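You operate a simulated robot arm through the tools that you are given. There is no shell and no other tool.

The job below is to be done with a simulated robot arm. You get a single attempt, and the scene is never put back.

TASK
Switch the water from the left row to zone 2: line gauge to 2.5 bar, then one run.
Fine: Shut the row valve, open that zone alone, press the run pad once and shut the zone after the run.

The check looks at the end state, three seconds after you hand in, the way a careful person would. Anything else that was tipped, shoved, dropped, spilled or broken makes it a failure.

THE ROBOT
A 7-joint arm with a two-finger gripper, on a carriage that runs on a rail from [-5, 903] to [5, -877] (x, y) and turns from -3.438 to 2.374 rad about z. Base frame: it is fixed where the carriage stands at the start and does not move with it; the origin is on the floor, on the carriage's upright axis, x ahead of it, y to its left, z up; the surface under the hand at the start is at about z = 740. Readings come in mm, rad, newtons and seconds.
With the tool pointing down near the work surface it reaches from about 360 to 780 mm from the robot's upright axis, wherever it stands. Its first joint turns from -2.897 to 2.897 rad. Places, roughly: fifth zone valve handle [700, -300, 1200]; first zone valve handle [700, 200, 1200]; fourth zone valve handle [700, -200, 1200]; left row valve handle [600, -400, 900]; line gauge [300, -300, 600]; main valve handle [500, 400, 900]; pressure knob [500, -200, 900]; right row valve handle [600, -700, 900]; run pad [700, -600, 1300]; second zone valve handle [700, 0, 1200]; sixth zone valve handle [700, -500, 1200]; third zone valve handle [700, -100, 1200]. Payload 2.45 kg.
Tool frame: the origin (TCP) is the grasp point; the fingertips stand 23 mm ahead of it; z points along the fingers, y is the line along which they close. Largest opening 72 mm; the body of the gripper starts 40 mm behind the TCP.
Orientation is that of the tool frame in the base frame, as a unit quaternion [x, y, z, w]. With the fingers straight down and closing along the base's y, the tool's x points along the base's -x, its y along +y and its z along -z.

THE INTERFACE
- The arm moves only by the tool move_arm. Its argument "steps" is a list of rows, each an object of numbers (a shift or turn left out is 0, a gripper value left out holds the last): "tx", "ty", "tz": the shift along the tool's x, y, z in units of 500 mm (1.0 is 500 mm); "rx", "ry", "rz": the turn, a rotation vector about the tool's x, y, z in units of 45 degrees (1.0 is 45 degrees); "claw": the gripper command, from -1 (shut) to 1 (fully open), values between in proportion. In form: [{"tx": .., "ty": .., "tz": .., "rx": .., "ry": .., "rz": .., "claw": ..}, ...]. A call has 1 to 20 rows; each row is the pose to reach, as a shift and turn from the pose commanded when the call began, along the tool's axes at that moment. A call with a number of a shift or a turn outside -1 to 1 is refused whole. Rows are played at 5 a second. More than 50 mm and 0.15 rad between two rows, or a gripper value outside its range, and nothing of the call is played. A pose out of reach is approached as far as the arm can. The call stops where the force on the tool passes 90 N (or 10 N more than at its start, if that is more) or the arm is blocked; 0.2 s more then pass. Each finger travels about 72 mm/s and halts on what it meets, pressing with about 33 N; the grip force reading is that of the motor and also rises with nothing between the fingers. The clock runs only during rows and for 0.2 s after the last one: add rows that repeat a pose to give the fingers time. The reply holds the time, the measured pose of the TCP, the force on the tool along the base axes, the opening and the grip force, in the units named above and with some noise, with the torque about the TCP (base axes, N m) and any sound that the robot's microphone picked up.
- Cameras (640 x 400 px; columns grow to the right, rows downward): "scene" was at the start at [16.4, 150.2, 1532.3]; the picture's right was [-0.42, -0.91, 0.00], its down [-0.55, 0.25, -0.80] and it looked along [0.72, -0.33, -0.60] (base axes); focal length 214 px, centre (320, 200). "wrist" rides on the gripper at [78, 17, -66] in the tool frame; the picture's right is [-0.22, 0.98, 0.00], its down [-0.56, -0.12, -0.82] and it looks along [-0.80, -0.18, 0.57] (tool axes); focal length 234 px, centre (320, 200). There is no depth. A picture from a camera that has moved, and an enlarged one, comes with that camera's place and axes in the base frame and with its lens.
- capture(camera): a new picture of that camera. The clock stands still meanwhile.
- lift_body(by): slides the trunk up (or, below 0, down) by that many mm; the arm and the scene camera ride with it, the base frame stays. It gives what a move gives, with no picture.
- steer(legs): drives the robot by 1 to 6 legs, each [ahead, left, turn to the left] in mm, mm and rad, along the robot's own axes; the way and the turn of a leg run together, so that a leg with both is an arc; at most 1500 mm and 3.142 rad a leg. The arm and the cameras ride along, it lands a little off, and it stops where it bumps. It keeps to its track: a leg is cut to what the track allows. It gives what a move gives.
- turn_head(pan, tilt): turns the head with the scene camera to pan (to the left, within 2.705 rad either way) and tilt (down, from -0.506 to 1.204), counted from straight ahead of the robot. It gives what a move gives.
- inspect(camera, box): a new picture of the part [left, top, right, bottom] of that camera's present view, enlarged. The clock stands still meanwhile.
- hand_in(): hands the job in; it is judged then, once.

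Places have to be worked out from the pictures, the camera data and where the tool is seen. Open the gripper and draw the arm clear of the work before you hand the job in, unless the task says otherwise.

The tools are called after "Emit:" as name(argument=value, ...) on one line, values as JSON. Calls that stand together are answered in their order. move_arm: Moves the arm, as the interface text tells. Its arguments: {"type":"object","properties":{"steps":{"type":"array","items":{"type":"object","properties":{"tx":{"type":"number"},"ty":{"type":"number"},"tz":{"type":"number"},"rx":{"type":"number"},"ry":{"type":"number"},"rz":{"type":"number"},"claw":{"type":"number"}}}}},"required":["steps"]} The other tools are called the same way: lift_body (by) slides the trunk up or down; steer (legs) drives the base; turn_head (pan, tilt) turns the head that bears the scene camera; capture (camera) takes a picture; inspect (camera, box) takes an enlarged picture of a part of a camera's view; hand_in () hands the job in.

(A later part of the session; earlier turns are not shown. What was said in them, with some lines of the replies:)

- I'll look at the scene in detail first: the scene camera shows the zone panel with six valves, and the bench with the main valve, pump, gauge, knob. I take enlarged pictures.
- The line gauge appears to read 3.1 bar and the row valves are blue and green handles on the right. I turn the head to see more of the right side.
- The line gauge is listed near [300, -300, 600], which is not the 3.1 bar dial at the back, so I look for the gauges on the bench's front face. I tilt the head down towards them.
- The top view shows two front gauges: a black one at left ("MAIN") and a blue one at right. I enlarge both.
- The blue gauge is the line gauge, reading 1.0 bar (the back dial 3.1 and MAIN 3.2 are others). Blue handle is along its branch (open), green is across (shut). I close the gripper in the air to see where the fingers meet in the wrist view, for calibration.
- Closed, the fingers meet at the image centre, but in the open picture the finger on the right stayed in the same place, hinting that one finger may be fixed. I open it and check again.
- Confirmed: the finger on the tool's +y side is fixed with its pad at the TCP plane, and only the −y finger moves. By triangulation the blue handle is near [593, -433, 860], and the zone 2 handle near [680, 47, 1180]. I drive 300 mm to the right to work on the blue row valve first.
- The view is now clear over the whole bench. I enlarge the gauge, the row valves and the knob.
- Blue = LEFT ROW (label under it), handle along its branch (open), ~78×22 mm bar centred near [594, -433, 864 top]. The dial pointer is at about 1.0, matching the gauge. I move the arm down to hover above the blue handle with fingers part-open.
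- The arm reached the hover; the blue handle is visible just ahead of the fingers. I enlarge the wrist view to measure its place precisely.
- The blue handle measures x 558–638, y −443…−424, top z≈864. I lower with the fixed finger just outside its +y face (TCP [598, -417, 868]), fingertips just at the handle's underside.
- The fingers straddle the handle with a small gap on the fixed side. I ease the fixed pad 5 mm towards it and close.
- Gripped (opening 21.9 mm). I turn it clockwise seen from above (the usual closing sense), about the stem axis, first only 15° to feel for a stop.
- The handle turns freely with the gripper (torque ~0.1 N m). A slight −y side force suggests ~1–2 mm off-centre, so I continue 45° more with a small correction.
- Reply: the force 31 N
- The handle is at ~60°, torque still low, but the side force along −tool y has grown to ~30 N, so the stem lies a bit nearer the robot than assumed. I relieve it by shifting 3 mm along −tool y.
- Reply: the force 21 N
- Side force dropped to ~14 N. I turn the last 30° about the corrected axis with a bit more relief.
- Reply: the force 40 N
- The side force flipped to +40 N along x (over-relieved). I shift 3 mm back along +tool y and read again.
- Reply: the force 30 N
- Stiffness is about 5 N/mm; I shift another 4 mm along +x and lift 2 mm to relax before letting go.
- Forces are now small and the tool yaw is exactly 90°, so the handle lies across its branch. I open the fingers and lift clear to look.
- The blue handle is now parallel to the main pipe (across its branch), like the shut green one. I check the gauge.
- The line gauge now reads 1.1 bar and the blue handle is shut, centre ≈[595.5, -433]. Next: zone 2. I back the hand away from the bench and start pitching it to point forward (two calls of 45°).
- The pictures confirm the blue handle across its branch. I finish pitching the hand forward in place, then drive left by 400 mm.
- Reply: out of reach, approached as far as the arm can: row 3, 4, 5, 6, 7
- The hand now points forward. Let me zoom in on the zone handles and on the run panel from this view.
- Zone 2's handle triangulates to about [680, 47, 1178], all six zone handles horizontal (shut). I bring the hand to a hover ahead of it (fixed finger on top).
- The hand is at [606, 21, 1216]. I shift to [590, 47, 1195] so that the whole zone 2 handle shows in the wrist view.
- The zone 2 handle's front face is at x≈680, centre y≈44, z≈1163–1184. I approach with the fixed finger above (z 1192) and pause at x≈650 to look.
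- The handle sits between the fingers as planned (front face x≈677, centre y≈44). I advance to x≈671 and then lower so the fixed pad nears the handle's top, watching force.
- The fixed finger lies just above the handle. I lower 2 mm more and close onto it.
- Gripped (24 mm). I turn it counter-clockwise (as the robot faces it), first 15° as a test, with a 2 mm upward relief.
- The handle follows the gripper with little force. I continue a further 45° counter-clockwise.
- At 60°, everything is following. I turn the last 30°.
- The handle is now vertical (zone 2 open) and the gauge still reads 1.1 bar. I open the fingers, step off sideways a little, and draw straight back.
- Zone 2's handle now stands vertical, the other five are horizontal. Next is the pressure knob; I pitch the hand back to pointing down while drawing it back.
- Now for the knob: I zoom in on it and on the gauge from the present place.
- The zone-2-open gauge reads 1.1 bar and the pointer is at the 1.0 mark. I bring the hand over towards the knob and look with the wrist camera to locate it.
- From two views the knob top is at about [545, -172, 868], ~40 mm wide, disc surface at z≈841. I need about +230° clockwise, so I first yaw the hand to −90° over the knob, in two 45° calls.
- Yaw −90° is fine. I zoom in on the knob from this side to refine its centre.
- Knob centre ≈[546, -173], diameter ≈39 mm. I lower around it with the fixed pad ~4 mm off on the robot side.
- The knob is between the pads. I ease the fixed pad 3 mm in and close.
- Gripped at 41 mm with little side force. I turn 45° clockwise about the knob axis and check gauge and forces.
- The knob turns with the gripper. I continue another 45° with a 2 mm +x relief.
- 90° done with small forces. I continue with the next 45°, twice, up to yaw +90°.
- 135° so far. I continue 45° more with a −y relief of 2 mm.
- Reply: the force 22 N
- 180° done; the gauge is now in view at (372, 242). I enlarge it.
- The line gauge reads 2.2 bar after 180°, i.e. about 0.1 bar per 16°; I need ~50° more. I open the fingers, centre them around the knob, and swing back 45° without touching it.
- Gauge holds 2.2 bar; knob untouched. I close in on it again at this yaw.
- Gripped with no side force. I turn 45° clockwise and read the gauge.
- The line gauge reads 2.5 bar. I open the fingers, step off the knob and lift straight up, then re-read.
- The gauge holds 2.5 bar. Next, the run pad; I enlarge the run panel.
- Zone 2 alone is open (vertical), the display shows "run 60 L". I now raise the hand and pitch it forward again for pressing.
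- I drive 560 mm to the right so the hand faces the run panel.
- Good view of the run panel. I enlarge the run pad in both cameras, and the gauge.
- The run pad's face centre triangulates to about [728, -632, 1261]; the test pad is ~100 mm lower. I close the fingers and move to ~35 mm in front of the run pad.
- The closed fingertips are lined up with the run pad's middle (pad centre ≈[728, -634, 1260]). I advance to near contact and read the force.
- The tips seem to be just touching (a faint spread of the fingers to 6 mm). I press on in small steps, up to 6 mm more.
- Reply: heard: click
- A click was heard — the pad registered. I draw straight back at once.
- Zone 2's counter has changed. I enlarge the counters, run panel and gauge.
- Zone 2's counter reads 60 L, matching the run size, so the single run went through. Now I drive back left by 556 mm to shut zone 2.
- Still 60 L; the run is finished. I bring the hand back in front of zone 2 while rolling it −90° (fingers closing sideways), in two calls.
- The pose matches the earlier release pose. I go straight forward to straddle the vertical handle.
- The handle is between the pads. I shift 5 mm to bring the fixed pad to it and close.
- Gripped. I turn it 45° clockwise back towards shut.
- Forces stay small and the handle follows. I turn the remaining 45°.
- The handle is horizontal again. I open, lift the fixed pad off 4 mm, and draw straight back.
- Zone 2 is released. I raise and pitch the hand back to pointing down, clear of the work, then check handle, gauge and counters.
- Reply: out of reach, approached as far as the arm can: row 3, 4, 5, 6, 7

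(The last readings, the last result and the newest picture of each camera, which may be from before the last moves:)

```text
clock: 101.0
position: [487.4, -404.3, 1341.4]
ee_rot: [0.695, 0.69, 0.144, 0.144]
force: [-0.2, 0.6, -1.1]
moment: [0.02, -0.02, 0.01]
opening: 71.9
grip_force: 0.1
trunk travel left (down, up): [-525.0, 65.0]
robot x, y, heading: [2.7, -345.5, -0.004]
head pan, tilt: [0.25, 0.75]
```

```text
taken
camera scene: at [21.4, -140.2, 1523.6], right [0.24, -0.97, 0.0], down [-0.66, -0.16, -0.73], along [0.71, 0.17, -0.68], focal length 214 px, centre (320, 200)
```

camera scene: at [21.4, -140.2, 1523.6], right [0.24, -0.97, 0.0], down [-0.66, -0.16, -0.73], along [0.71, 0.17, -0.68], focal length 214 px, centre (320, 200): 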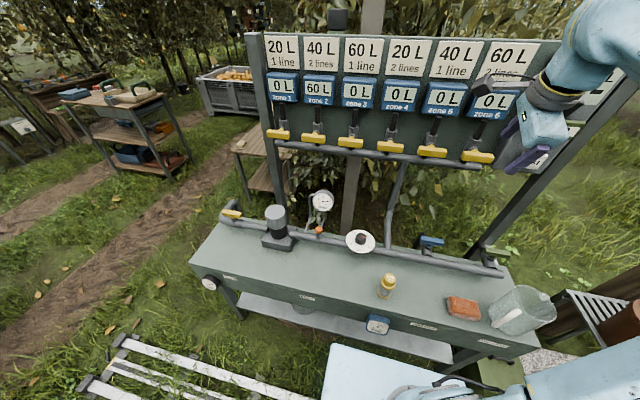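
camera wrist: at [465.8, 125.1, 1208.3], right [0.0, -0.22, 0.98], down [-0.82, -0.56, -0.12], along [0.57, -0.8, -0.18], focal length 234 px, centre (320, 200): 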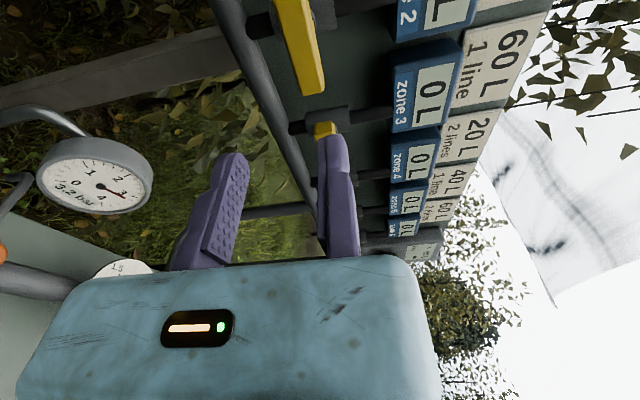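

Everything is in view: I enlarge the zone handles and counters, the line gauge, the knob and row valves.

Emit:
inspect(camera="scene", box=[250, 30, 530, 180])

Emit:
inspect(camera="scene", box=[355, 305, 405, 345])

Emit:
inspect(camera="scene", box=[330, 215, 530, 285])

Emit:
inspect(camera="scene", box=[190, 180, 380, 300])

```text
2.29 times, centred on (390, 105) of scene
camera zoom: at [21.4, -140.2, 1523.6], right [0.24, -0.97, 0.0], down [-0.66, -0.16, -0.73], along [0.71, 0.17, -0.68], focal length 490 px, centre (160, 417)
```

zoom: 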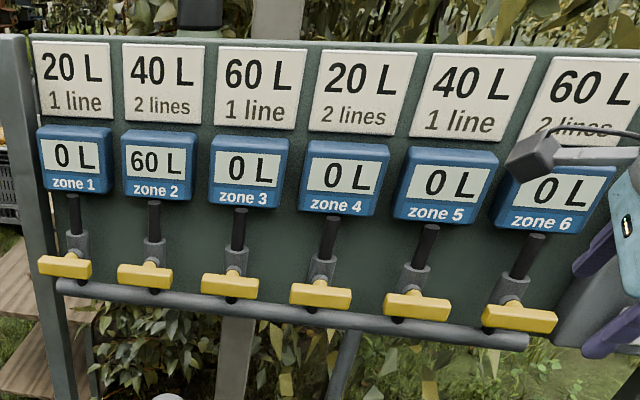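

```text
10.00 times, centred on (380, 325) of scene
camera zoom: at [21.4, -140.2, 1523.6], right [0.24, -0.97, 0.0], down [-0.66, -0.16, -0.73], along [0.71, 0.17, -0.68], focal length 2145 px, centre (-280, -1050)
```

zoom: 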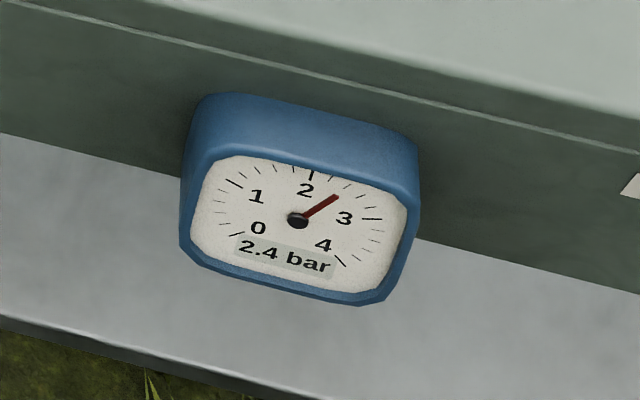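

```text
3.20 times, centred on (430, 250) of scene
camera zoom: at [21.4, -140.2, 1523.6], right [0.24, -0.97, 0.0], down [-0.66, -0.16, -0.73], along [0.71, 0.17, -0.68], focal length 686 px, centre (-32, 40)
```

zoom: 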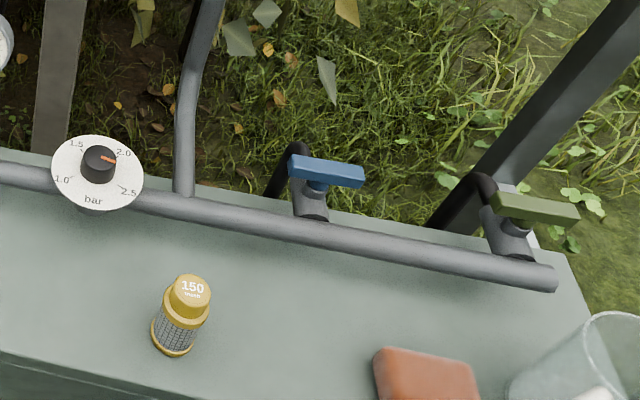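

```text
3.33 times, centred on (285, 240) of scene
camera zoom: at [21.4, -140.2, 1523.6], right [0.24, -0.97, 0.0], down [-0.66, -0.16, -0.73], along [0.71, 0.17, -0.68], focal length 715 px, centre (437, 67)
```

zoom: 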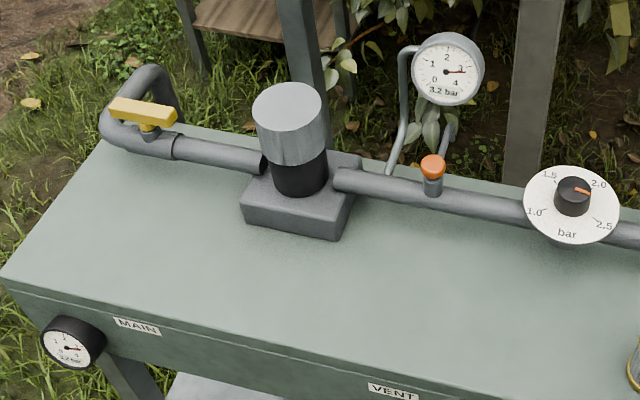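

All zone handles are horizontal, zone 2 reads 60 L, row valves both across. The line gauge now shows 2.4 bar, probably right at the edge of 2.5; I wait a moment and re-read it.

Emit:
move_arm(steps=[{"claw": 1}, {"claw": 1}, {"claw": 1}, {"claw": 1}, {"claw": 1}])

Emit:
inspect(camera="scene", box=[365, 312, 395, 336])

Emit:
move_arm(steps=[{"claw": 1}, {"claw": 1}, {"claw": 1}, {"claw": 1}, {"claw": 1}, {"claw": 1}, {"claw": 1}, {"claw": 1}, {"claw": 1}, {"claw": 1}])

Emit:
inspect(camera="scene", box=[365, 312, 395, 336])

Emit:
inspect(camera="scene", box=[340, 220, 380, 260])

```text
clock: 102.2
position: [487.5, -403.5, 1340.8]
ee_rot: [0.694, 0.69, 0.144, 0.145]
force: [0.1, -0.1, -1.2]
moment: [-0.01, 0.02, -0.03]
opening: 71.8
grip_force: 0.0
trunk travel left (down, up): [-525.0, 65.0]
robot x, y, heading: [1.5, -348.5, -0.011]
head pan, tilt: [0.25, 0.75]
```

```text
16.00 times, centred on (380, 324) of scene
camera zoom: at [21.4, -140.1, 1523.6], right [0.24, -0.97, 0.0], down [-0.66, -0.16, -0.73], along [0.71, 0.18, -0.68], focal length 3432 px, centre (-640, -1784)
```

zoom: 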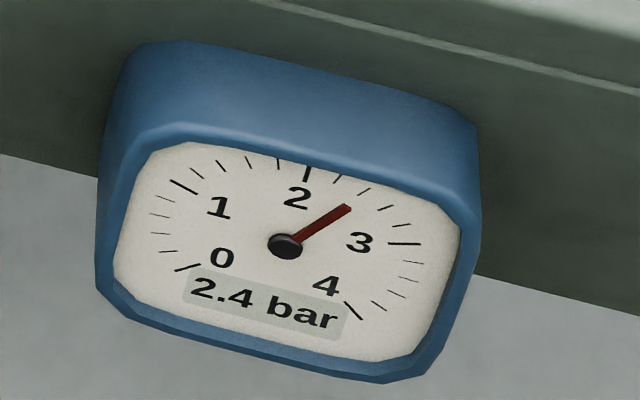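

```text
clock: 104.3
position: [488.3, -405.4, 1341.5]
ee_rot: [0.694, 0.69, 0.144, 0.144]
force: [-0.8, 0.0, 0.0]
moment: [0.01, -0.02, 0.01]
opening: 71.8
grip_force: 0.1
trunk travel left (down, up): [-525.0, 65.0]
robot x, y, heading: [3.7, -349.0, -0.002]
head pan, tilt: [0.25, 0.75]
```

```text
16.00 times, centred on (380, 324) of scene
camera zoom: at [21.4, -140.1, 1523.6], right [0.24, -0.97, 0.0], down [-0.66, -0.16, -0.73], along [0.71, 0.18, -0.68], focal length 3432 px, centre (-640, -1784)
```

zoom: 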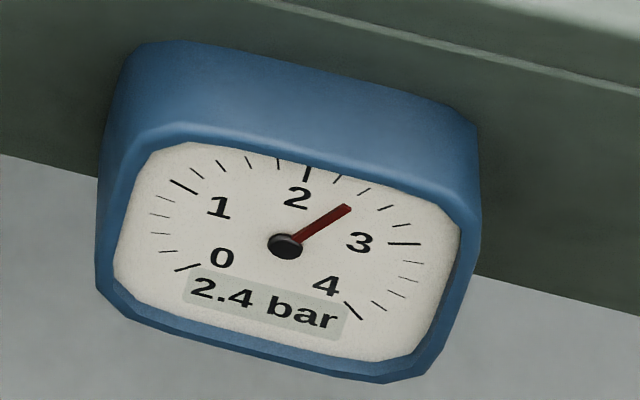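

```text
10.00 times, centred on (360, 240) of scene
camera zoom: at [21.4, -140.1, 1523.6], right [0.24, -0.97, 0.0], down [-0.66, -0.16, -0.73], along [0.71, 0.18, -0.68], focal length 2145 px, centre (-80, -200)
```

zoom: 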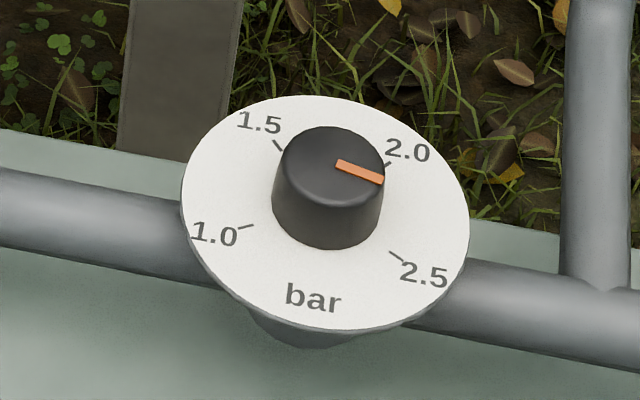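

The needle sits at about 2.45 bar, so the readout flips between 2.4 and 2.5; a nudge of roughly +8° on the knob would centre it on 2.5. I go back to the place I turned it from, where the gauge stays visible.

Emit:
steer(legs=[[0, 445, 0]])

Emit:
move_arm(steps=[{"tx": -0.033, "ty": -0.0125, "tz": 0.045, "rx": 0.09, "claw": 0.7}, {"tx": -0.067, "ty": -0.025, "tz": 0.09, "rx": 0.18}, {"tx": -0.1, "ty": -0.0375, "tz": 0.136, "rx": 0.26}, {"tx": -0.133, "ty": -0.05, "tz": 0.18, "rx": 0.35}, {"tx": -0.167, "ty": -0.0625, "tz": 0.23, "rx": 0.44}, {"tx": -0.2, "ty": -0.075, "tz": 0.273, "rx": 0.522}, {"tx": -0.2, "ty": -0.075, "tz": 0.273, "rx": 0.522}])

Emit:
turn_head(pan=-0.6, tilt=0.8)

Emit:
capture(camera="scene")

```text
clock: 107.1
position: [484.9, 40.6, 1340.7]
ee_rot: [0.694, 0.69, 0.146, 0.145]
force: [0.0, 0.1, 0.3]
moment: [-0.01, -0.03, -0.01]
opening: 71.9
grip_force: 0.0
trunk travel left (down, up): [-525.0, 65.0]
robot x, y, heading: [-3.4, 96.5, -0.006]
head pan, tilt: [0.25, 0.75]
```

```text
clock: 108.7
position: [524.2, -54.6, 1252.0]
ee_rot: [0.705, 0.701, 0.076, 0.075]
force: [-0.2, -0.6, 0.2]
moment: [-0.03, 0.04, 0.0]
opening: 61.2
grip_force: 0.1
out of reach, approached as far as the arm can: row 1, 2, 3, 4, 5, 6, 7
trunk travel left (down, up): [-525.0, 65.0]
robot x, y, heading: [2.0, 95.3, -0.003]
head pan, tilt: [0.25, 0.75]
```

```text
clock: 109.9
position: [523.2, -53.5, 1251.3]
ee_rot: [0.705, 0.701, 0.076, 0.076]
force: [-0.2, 0.4, 0.7]
moment: [-0.02, 0.04, -0.04]
opening: 61.5
grip_force: 0.0
trunk travel left (down, up): [-525.0, 65.0]
robot x, y, heading: [-2.0, 97.9, -0.006]
head pan, tilt: [-0.6, 0.799]
```

```text
taken
camera scene: at [4.2, 237.4, 1519.6], right [-0.57, -0.82, 0.0], down [-0.59, 0.41, -0.7], along [0.57, -0.4, -0.72], focal length 214 px, centre (320, 200)
```

scene: 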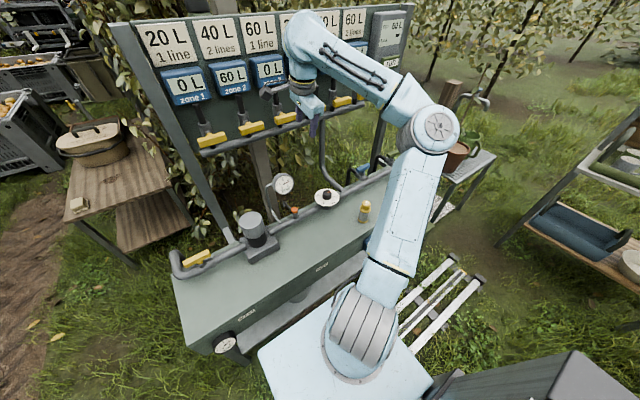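

The joint range is cramped at this yaw. I roll back 45° and descend a little to regain reach, then look.

Emit:
move_arm(steps=[{"tx": -0.01, "tz": 0.01, "rz": -0.15, "claw": 0.7}, {"tx": -0.03, "tz": 0.02, "rz": -0.3}, {"tx": -0.05, "tz": 0.04, "rz": -0.45}, {"tx": -0.07, "tz": 0.06, "rz": -0.6}, {"tx": -0.09, "tz": 0.08, "rz": -0.75}, {"tx": -0.1, "tz": 0.1, "rz": -0.9}, {"tx": -0.1, "tz": 0.1, "rz": -1.0}, {"tx": -0.1, "tz": 0.1, "rz": -1.0}])

Emit:
capture(camera="scene")

Emit:
capture(camera="wrist")

```text
clock: 111.7
position: [534.2, -103.5, 1203.4]
ee_rot: [0.383, 0.918, 0.041, 0.098]
force: [0.0, 0.1, -0.1]
moment: [0.01, -0.01, 0.03]
opening: 61.3
grip_force: 0.1
trunk travel left (down, up): [-525.0, 65.0]
robot x, y, heading: [2.7, 96.8, -0.006]
head pan, tilt: [-0.6, 0.799]
```

```text
taken
camera scene: at [4.1, 237.4, 1519.6], right [-0.57, -0.82, 0.0], down [-0.59, 0.41, -0.7], along [0.57, -0.4, -0.72], focal length 214 px, centre (320, 200)
```

scene: 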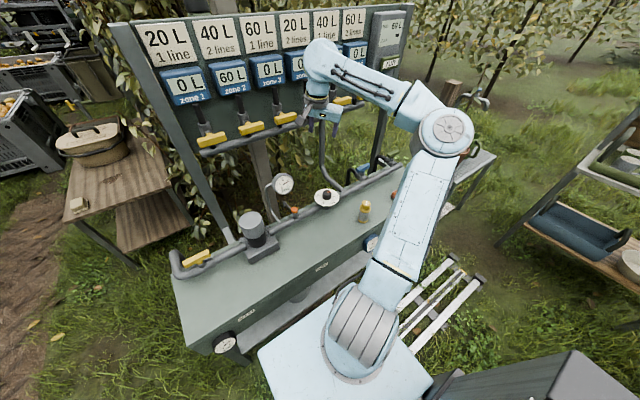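

```text
taken
camera wrist: at [479.7, -35.6, 1257.8], right [0.83, 0.53, 0.18], down [0.12, -0.48, 0.87], along [0.55, -0.69, -0.47], focal length 234 px, centre (320, 200)
```

wrist: 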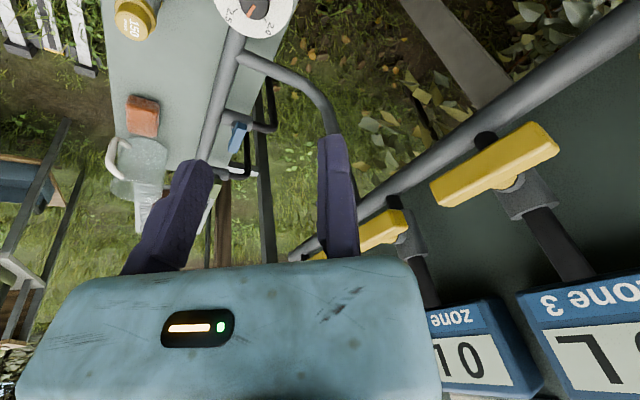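

Posture is freer now. I level the hand (12° tilt) and bring it over the knob at z≈950.

Emit:
move_arm(steps=[{"tx": -0.0049, "ty": -0.0131, "tz": 0.0635, "rx": 0.05, "ry": 0.05, "claw": 0.7}, {"tx": -0.0098, "ty": -0.0262, "tz": 0.1271, "rx": 0.1, "ry": 0.1}, {"tx": -0.0146, "ty": -0.0393, "tz": 0.1906, "rx": 0.15, "ry": 0.15}, {"tx": -0.0195, "ty": -0.0524, "tz": 0.2542, "rx": 0.192, "ry": 0.19}, {"tx": -0.0244, "ty": -0.0654, "tz": 0.3177, "rx": 0.192, "ry": 0.19}, {"tx": -0.0293, "ty": -0.0785, "tz": 0.3812, "rx": 0.192, "ry": 0.19}, {"tx": -0.0341, "ty": -0.0916, "tz": 0.4448, "rx": 0.192, "ry": 0.19}, {"tx": -0.039, "ty": -0.1047, "tz": 0.5083, "rx": 0.192, "ry": 0.19}, {"tx": -0.039, "ty": -0.1047, "tz": 0.5083, "rx": 0.192, "ry": 0.19}])

Emit:
capture(camera="wrist")

Emit:
capture(camera="scene")

```text
clock: 113.7
position: [565.1, -154.9, 950.6]
ee_rot: [0.385, 0.923, 0.001, 0.001]
force: [-0.3, 0.1, -0.2]
moment: [0.05, 0.03, -0.02]
opening: 61.2
grip_force: 0.1
trunk travel left (down, up): [-525.0, 65.0]
robot x, y, heading: [-2.4, 94.0, -0.003]
head pan, tilt: [-0.6, 0.799]
```

```text
taken
camera wrist: at [524.2, -87.1, 1014.6], right [0.85, 0.53, 0.0], down [0.3, -0.49, 0.82], along [0.44, -0.69, -0.57], focal length 234 px, centre (320, 200)
```

wrist: 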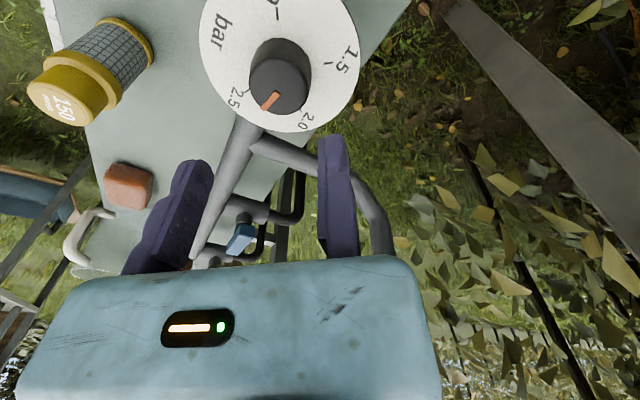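

```text
taken
camera scene: at [4.4, 237.2, 1519.6], right [-0.57, -0.82, 0.0], down [-0.59, 0.41, -0.7], along [0.57, -0.4, -0.72], focal length 214 px, centre (320, 200)
```

scene: 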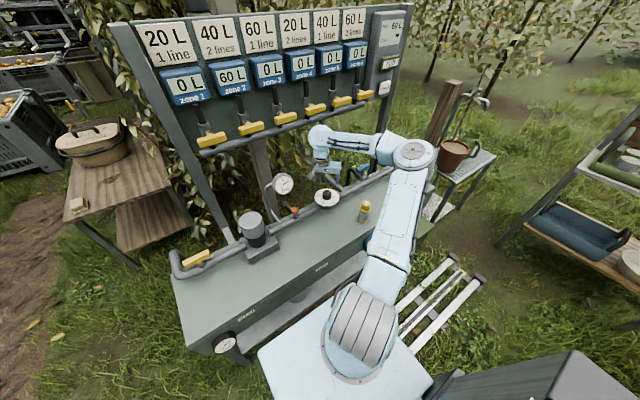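

The elbow is out of the way and the knob sits between and below the fingers. I lower around it to z≈868.

Emit:
move_arm(steps=[{"tz": 0.06, "claw": 0.7}, {"tz": 0.11}, {"tz": 0.14}, {"tz": 0.165}, {"tz": 0.165}])

Emit:
capture(camera="wrist")

Emit:
capture(camera="scene")

```text
clock: 114.9
position: [564.5, -155.9, 867.4]
ee_rot: [0.385, 0.923, 0.0, 0.001]
force: [0.0, -0.2, 0.3]
moment: [-0.01, -0.01, 0.0]
opening: 61.0
grip_force: 0.0
trunk travel left (down, up): [-525.0, 65.0]
robot x, y, heading: [1.4, 96.0, 0.004]
head pan, tilt: [-0.6, 0.799]
```

```text
taken
camera wrist: at [523.7, -86.9, 932.5], right [0.85, 0.53, 0.0], down [0.3, -0.49, 0.82], along [0.44, -0.69, -0.57], focal length 234 px, centre (320, 200)
```

wrist: 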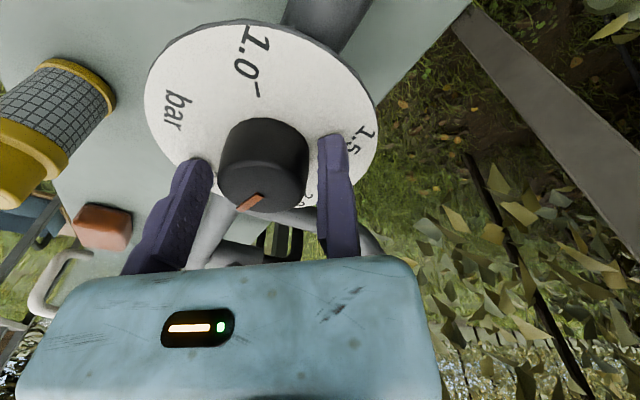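

```text
taken
camera scene: at [4.2, 237.3, 1519.6], right [-0.57, -0.82, 0.0], down [-0.59, 0.41, -0.7], along [0.57, -0.4, -0.72], focal length 214 px, centre (320, 200)
```

scene: 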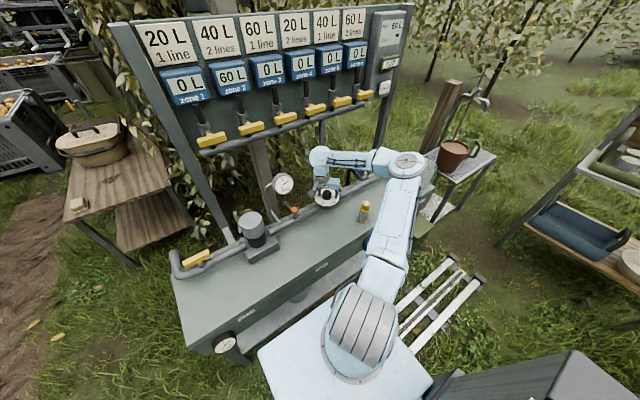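

I close onto the knob.

Emit:
move_arm(steps=[{"ty": -0.007, "claw": 0.7}, {"ty": -0.013, "claw": 0.7}, {"ty": -0.013, "claw": 0.4}, {"ty": -0.013, "claw": 0.2}, {"ty": -0.013, "claw": 0.0}, {"ty": -0.013, "claw": -0.4}, {"ty": -0.013, "claw": -1}, {"ty": -0.013, "claw": -1}])

Emit:
turn_head(pan=-0.75, tilt=0.8)

Emit:
capture(camera="scene")

```text
clock: 116.7
position: [560.3, -159.1, 868.0]
ee_rot: [0.385, 0.923, 0.0, 0.001]
force: [2.4, 4.4, 0.2]
moment: [0.09, -0.06, 0.03]
opening: 41.5
grip_force: 44.9
trunk travel left (down, up): [-525.0, 65.0]
robot x, y, heading: [-4.0, 98.2, -0.005]
head pan, tilt: [-0.6, 0.799]
```

```text
clock: 117.4
position: [560.8, -159.3, 868.2]
ee_rot: [0.386, 0.923, 0.001, 0.001]
force: [3.8, 4.1, 0.5]
moment: [0.18, 0.02, -0.01]
opening: 41.4
grip_force: 45.2
trunk travel left (down, up): [-525.0, 65.0]
robot x, y, heading: [-1.6, 94.9, -0.002]
head pan, tilt: [-0.75, 0.799]
```

```text
taken
camera scene: at [-3.2, 228.4, 1519.5], right [-0.68, -0.73, 0.0], down [-0.52, 0.49, -0.7], along [0.51, -0.48, -0.72], focal length 214 px, centre (320, 200)
```

scene: 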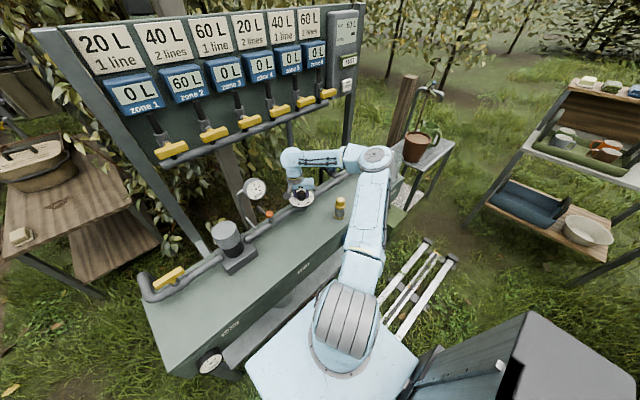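

The gauge is hidden behind the arm here, so I make the computed +8° turn, then let go and check.

Emit:
move_arm(steps=[{"tx": -0.0028, "ty": -0.0001, "rz": 0.089, "claw": -1}, {"tx": -0.0056, "ty": -0.0004, "rz": 0.178, "claw": -1}, {"tx": -0.0056, "ty": -0.0004, "rz": 0.178, "claw": -1}, {"tx": -0.0056, "ty": -0.0004, "rz": 0.178, "claw": -0.2}, {"tx": -0.0056, "ty": -0.0004, "rz": 0.178, "claw": 0.3}, {"tx": -0.0056, "ty": 0.007, "rz": 0.178, "claw": 0.7}, {"tx": -0.0056, "ty": 0.014, "rz": 0.178, "claw": 0.7}, {"tx": -0.0056, "ty": 0.014, "tz": -0.06, "rz": 0.178, "claw": 0.7}, {"tx": -0.0056, "ty": 0.014, "tz": -0.13, "rz": 0.178}, {"tx": -0.0056, "ty": 0.014, "tz": -0.2, "rz": 0.178}, {"tx": -0.0056, "ty": 0.014, "tz": -0.28, "rz": 0.178}, {"tx": -0.0056, "ty": 0.014, "tz": -0.28, "rz": 0.178}])

Emit:
capture(camera="wrist")

Emit:
turn_head(pan=-0.45, tilt=0.85)

Emit:
capture(camera="scene")

```text
clock: 120.0
position: [567.0, -156.8, 1007.1]
ee_rot: [0.448, 0.894, 0.001, 0.001]
force: [-0.9, 0.0, 0.0]
moment: [-0.03, -0.03, -0.03]
opening: 61.4
grip_force: 0.1
trunk travel left (down, up): [-525.0, 65.0]
robot x, y, heading: [-0.5, 93.3, 0.0]
head pan, tilt: [-0.75, 0.799]
```

```text
taken
camera wrist: at [535.5, -82.3, 1072.3], right [0.91, 0.41, 0.0], down [0.23, -0.52, 0.82], along [0.34, -0.75, -0.57], focal length 234 px, centre (320, 200)
```

wrist: 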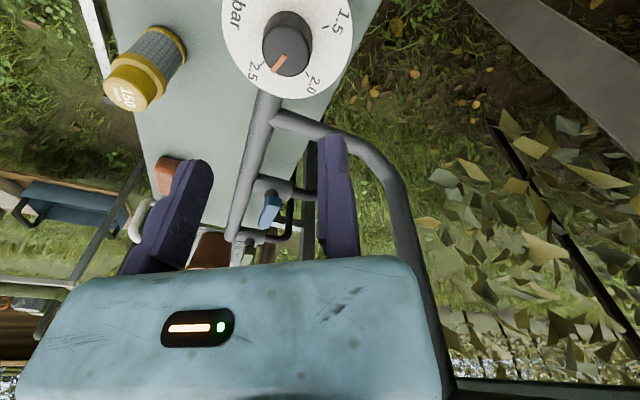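

```text
clock: 120.8
position: [566.6, -156.9, 1006.4]
ee_rot: [0.448, 0.894, 0.0, 0.001]
force: [-0.5, 0.0, -0.4]
moment: [-0.01, 0.05, 0.0]
opening: 61.2
grip_force: 0.1
trunk travel left (down, up): [-525.0, 65.0]
robot x, y, heading: [0.7, 98.7, -0.009]
head pan, tilt: [-0.45, 0.85]
```

```text
taken
camera scene: at [8.0, 248.8, 1515.6], right [-0.44, -0.9, 0.0], down [-0.67, 0.33, -0.66], along [0.59, -0.29, -0.75], focal length 214 px, centre (320, 200)
```

scene: 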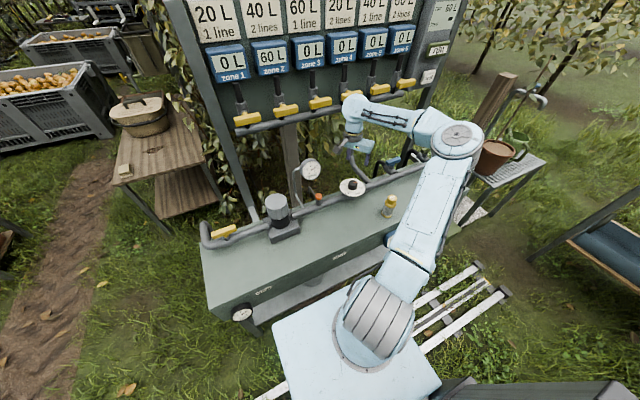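

The pointer moved a little further; the gauge is still hidden by the arm. I raise and retract the hand well clear and undo the yaw, then look again.

Emit:
move_arm(steps=[{"tx": 0.0, "ty": 0.0, "tz": -0.05, "rz": -0.1, "claw": 0.7}, {"tx": 0.02, "ty": -0.02, "tz": -0.1, "rz": -0.25}, {"tx": 0.045, "ty": -0.045, "tz": -0.15, "rz": -0.4}, {"tx": 0.07, "ty": -0.07, "tz": -0.2, "rz": -0.55}, {"tx": 0.1, "ty": -0.098, "tz": -0.25, "rz": -0.7}, {"tx": 0.13, "ty": -0.127, "tz": -0.3, "rz": -0.85}, {"tx": 0.16, "ty": -0.157, "tz": -0.35, "rz": -1.0}, {"tx": 0.188, "ty": -0.184, "tz": -0.4, "rz": -1.0}, {"tx": 0.188, "ty": -0.184, "tz": -0.4, "rz": -1.0}])

Emit:
turn_head(pan=-0.6, tilt=0.8)

Emit:
capture(camera="scene")

```text
clock: 122.8
position: [485.6, -233.5, 1164.2]
ee_rot: [0.092, 0.996, -0.006, 0.01]
force: [0.5, 0.3, 0.6]
moment: [-0.04, 0.01, 0.0]
opening: 61.2
grip_force: 0.1
out of reach, approached as far as the arm can: row 6, 7, 8, 9
trunk travel left (down, up): [-525.0, 65.0]
robot x, y, heading: [0.1, 97.1, -0.0]
head pan, tilt: [-0.45, 0.85]
```

```text
clock: 123.5
position: [485.6, -234.3, 1163.7]
ee_rot: [0.091, 0.996, -0.004, 0.011]
force: [-0.2, 0.6, -0.4]
moment: [0.01, 0.01, 0.03]
opening: 61.3
grip_force: 0.1
trunk travel left (down, up): [-525.0, 65.0]
robot x, y, heading: [0.0, 100.1, -0.004]
head pan, tilt: [-0.6, 0.799]
```

```text
taken
camera scene: at [4.1, 237.4, 1519.6], right [-0.57, -0.82, 0.0], down [-0.59, 0.41, -0.7], along [0.57, -0.4, -0.72], focal length 214 px, centre (320, 200)
```

scene: 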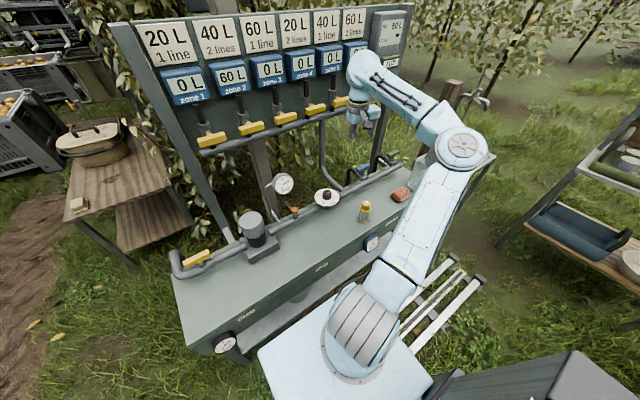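

The gauge is in view again; I enlarge it and the knob.

Emit:
inspect(camera="scene", box=[358, 230, 388, 254])

Emit:
inspect(camera="scene", box=[260, 165, 350, 225])

```text
16.00 times, centred on (373, 242) of scene
camera zoom: at [4.1, 237.4, 1519.6], right [-0.57, -0.82, 0.0], down [-0.59, 0.41, -0.7], along [0.57, -0.4, -0.72], focal length 3432 px, centre (-528, -472)
```

zoom: 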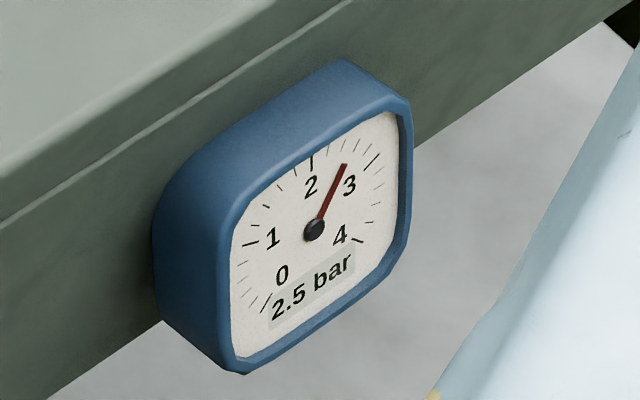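

```text
6.67 times, centred on (305, 195) of scene
camera zoom: at [4.1, 237.4, 1519.6], right [-0.57, -0.82, 0.0], down [-0.59, 0.41, -0.7], along [0.57, -0.4, -0.72], focal length 1430 px, centre (420, 233)
```

zoom: 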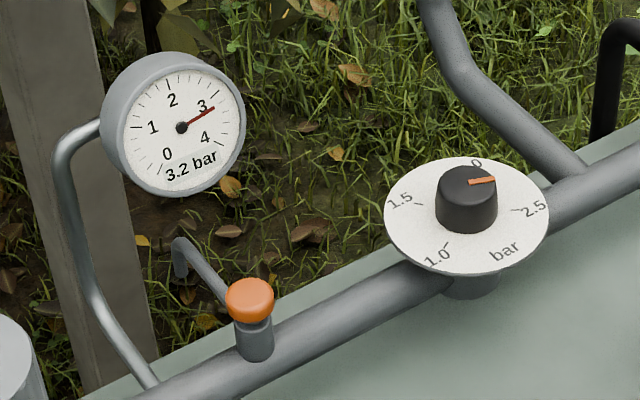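

The line gauge reads 2.5 bar with everything shut. I do a last check of the zone handles, row valves, and run panel, and open the gripper fully.

Emit:
move_arm(steps=[{"tz": -0.04, "claw": 1}, {"tz": -0.08, "claw": 1}, {"tz": -0.08, "claw": 1}])

Emit:
inspect(camera="scene", box=[130, 10, 350, 160])

Emit:
inspect(camera="scene", box=[330, 0, 430, 110])

Emit:
inspect(camera="scene", box=[340, 150, 440, 220])

Emit:
inspect(camera="scene", box=[358, 230, 388, 254])

```text
clock: 124.3
position: [483.5, -235.0, 1162.9]
ee_rot: [0.091, 0.996, -0.005, 0.01]
force: [-0.1, -0.3, 0.8]
moment: [0.02, -0.03, -0.01]
opening: 71.7
grip_force: 0.0
out of reach, approached as far as the arm can: row 1, 2, 3
trunk travel left (down, up): [-525.0, 65.0]
robot x, y, heading: [0.2, 91.4, -0.005]
head pan, tilt: [-0.6, 0.799]
```

```text
2.67 times, centred on (240, 85) of scene
camera zoom: at [4.1, 237.4, 1519.6], right [-0.57, -0.82, 0.0], down [-0.59, 0.41, -0.7], along [0.57, -0.4, -0.72], focal length 572 px, centre (533, 507)
```

zoom: 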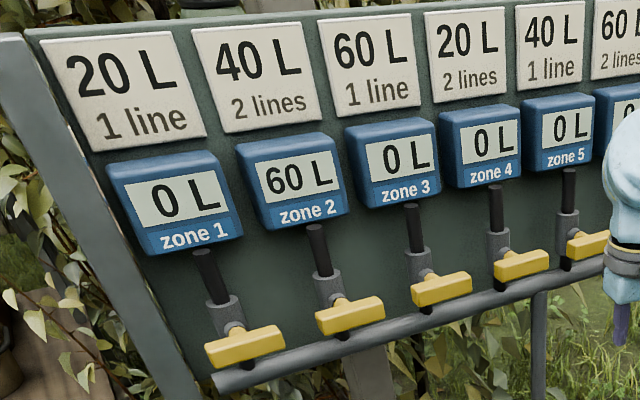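

```text
3.64 times, centred on (380, 55) of scene
camera zoom: at [4.1, 237.4, 1519.6], right [-0.57, -0.82, 0.0], down [-0.59, 0.41, -0.7], along [0.57, -0.4, -0.72], focal length 780 px, centre (102, 727)
```

zoom: 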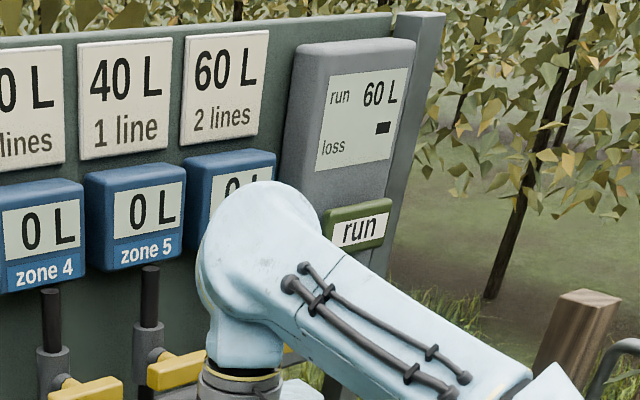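

```text
5.71 times, centred on (390, 185) of scene
camera zoom: at [4.1, 237.4, 1519.6], right [-0.57, -0.82, 0.0], down [-0.59, 0.41, -0.7], along [0.57, -0.4, -0.72], focal length 1226 px, centre (-80, 286)
```

zoom: 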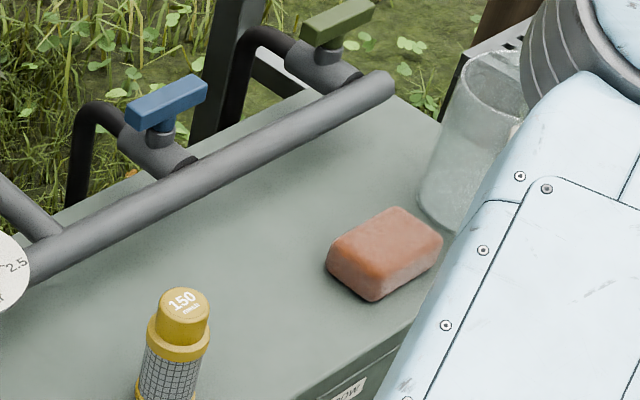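

```text
16.00 times, centred on (373, 242) of scene
camera zoom: at [4.1, 237.4, 1519.6], right [-0.57, -0.82, 0.0], down [-0.59, 0.41, -0.7], along [0.57, -0.4, -0.72], focal length 3432 px, centre (-528, -472)
```

zoom: 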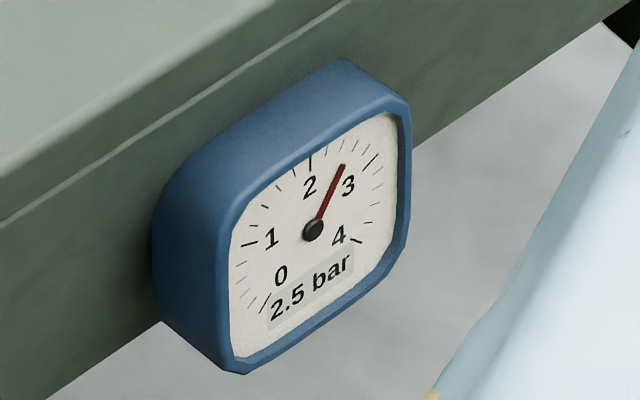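

All zone handles lie across (shut), both row valves lie across, zone 2 shows 60 L from the one run, the line gauge reads 2.5 bar, nothing on the bench was disturbed. The gripper is open and clear, so I hand in.

Emit:
hand_in()

```text
The job is handed in.
```

The water is switched from the left row to zone 2, with one run done and everything shut again. I've handed the job in; no verdict has come back yet.

- **Left row valve:** shut; its blue handle now lies across its branch, like the right row's.
- **Zone 2:** opened alone for the run, then shut. All six zone handles are back in the shut position.
- **Run:** I pressed the run pad once and heard one click. Zone 2's counter went from 0 L to 60 L, and the other zones still show 0 L.
- **Pressure:** I set the line gauge to 2.5 bar before the run. After I shut zone 2 it read 2.4, with the needle near 2.45. I turned the knob about 8° more, and it now reads 2.5 bar.
- **Zone 2 card:** it says 40 L, but the run panel was set to 60 L per run. I left that alone since the job asked for one run.

Nothing on the bench was moved or knocked. The arm stopped short of a full retreat because it ran out of reach, but the gripper is open and clear of the work.
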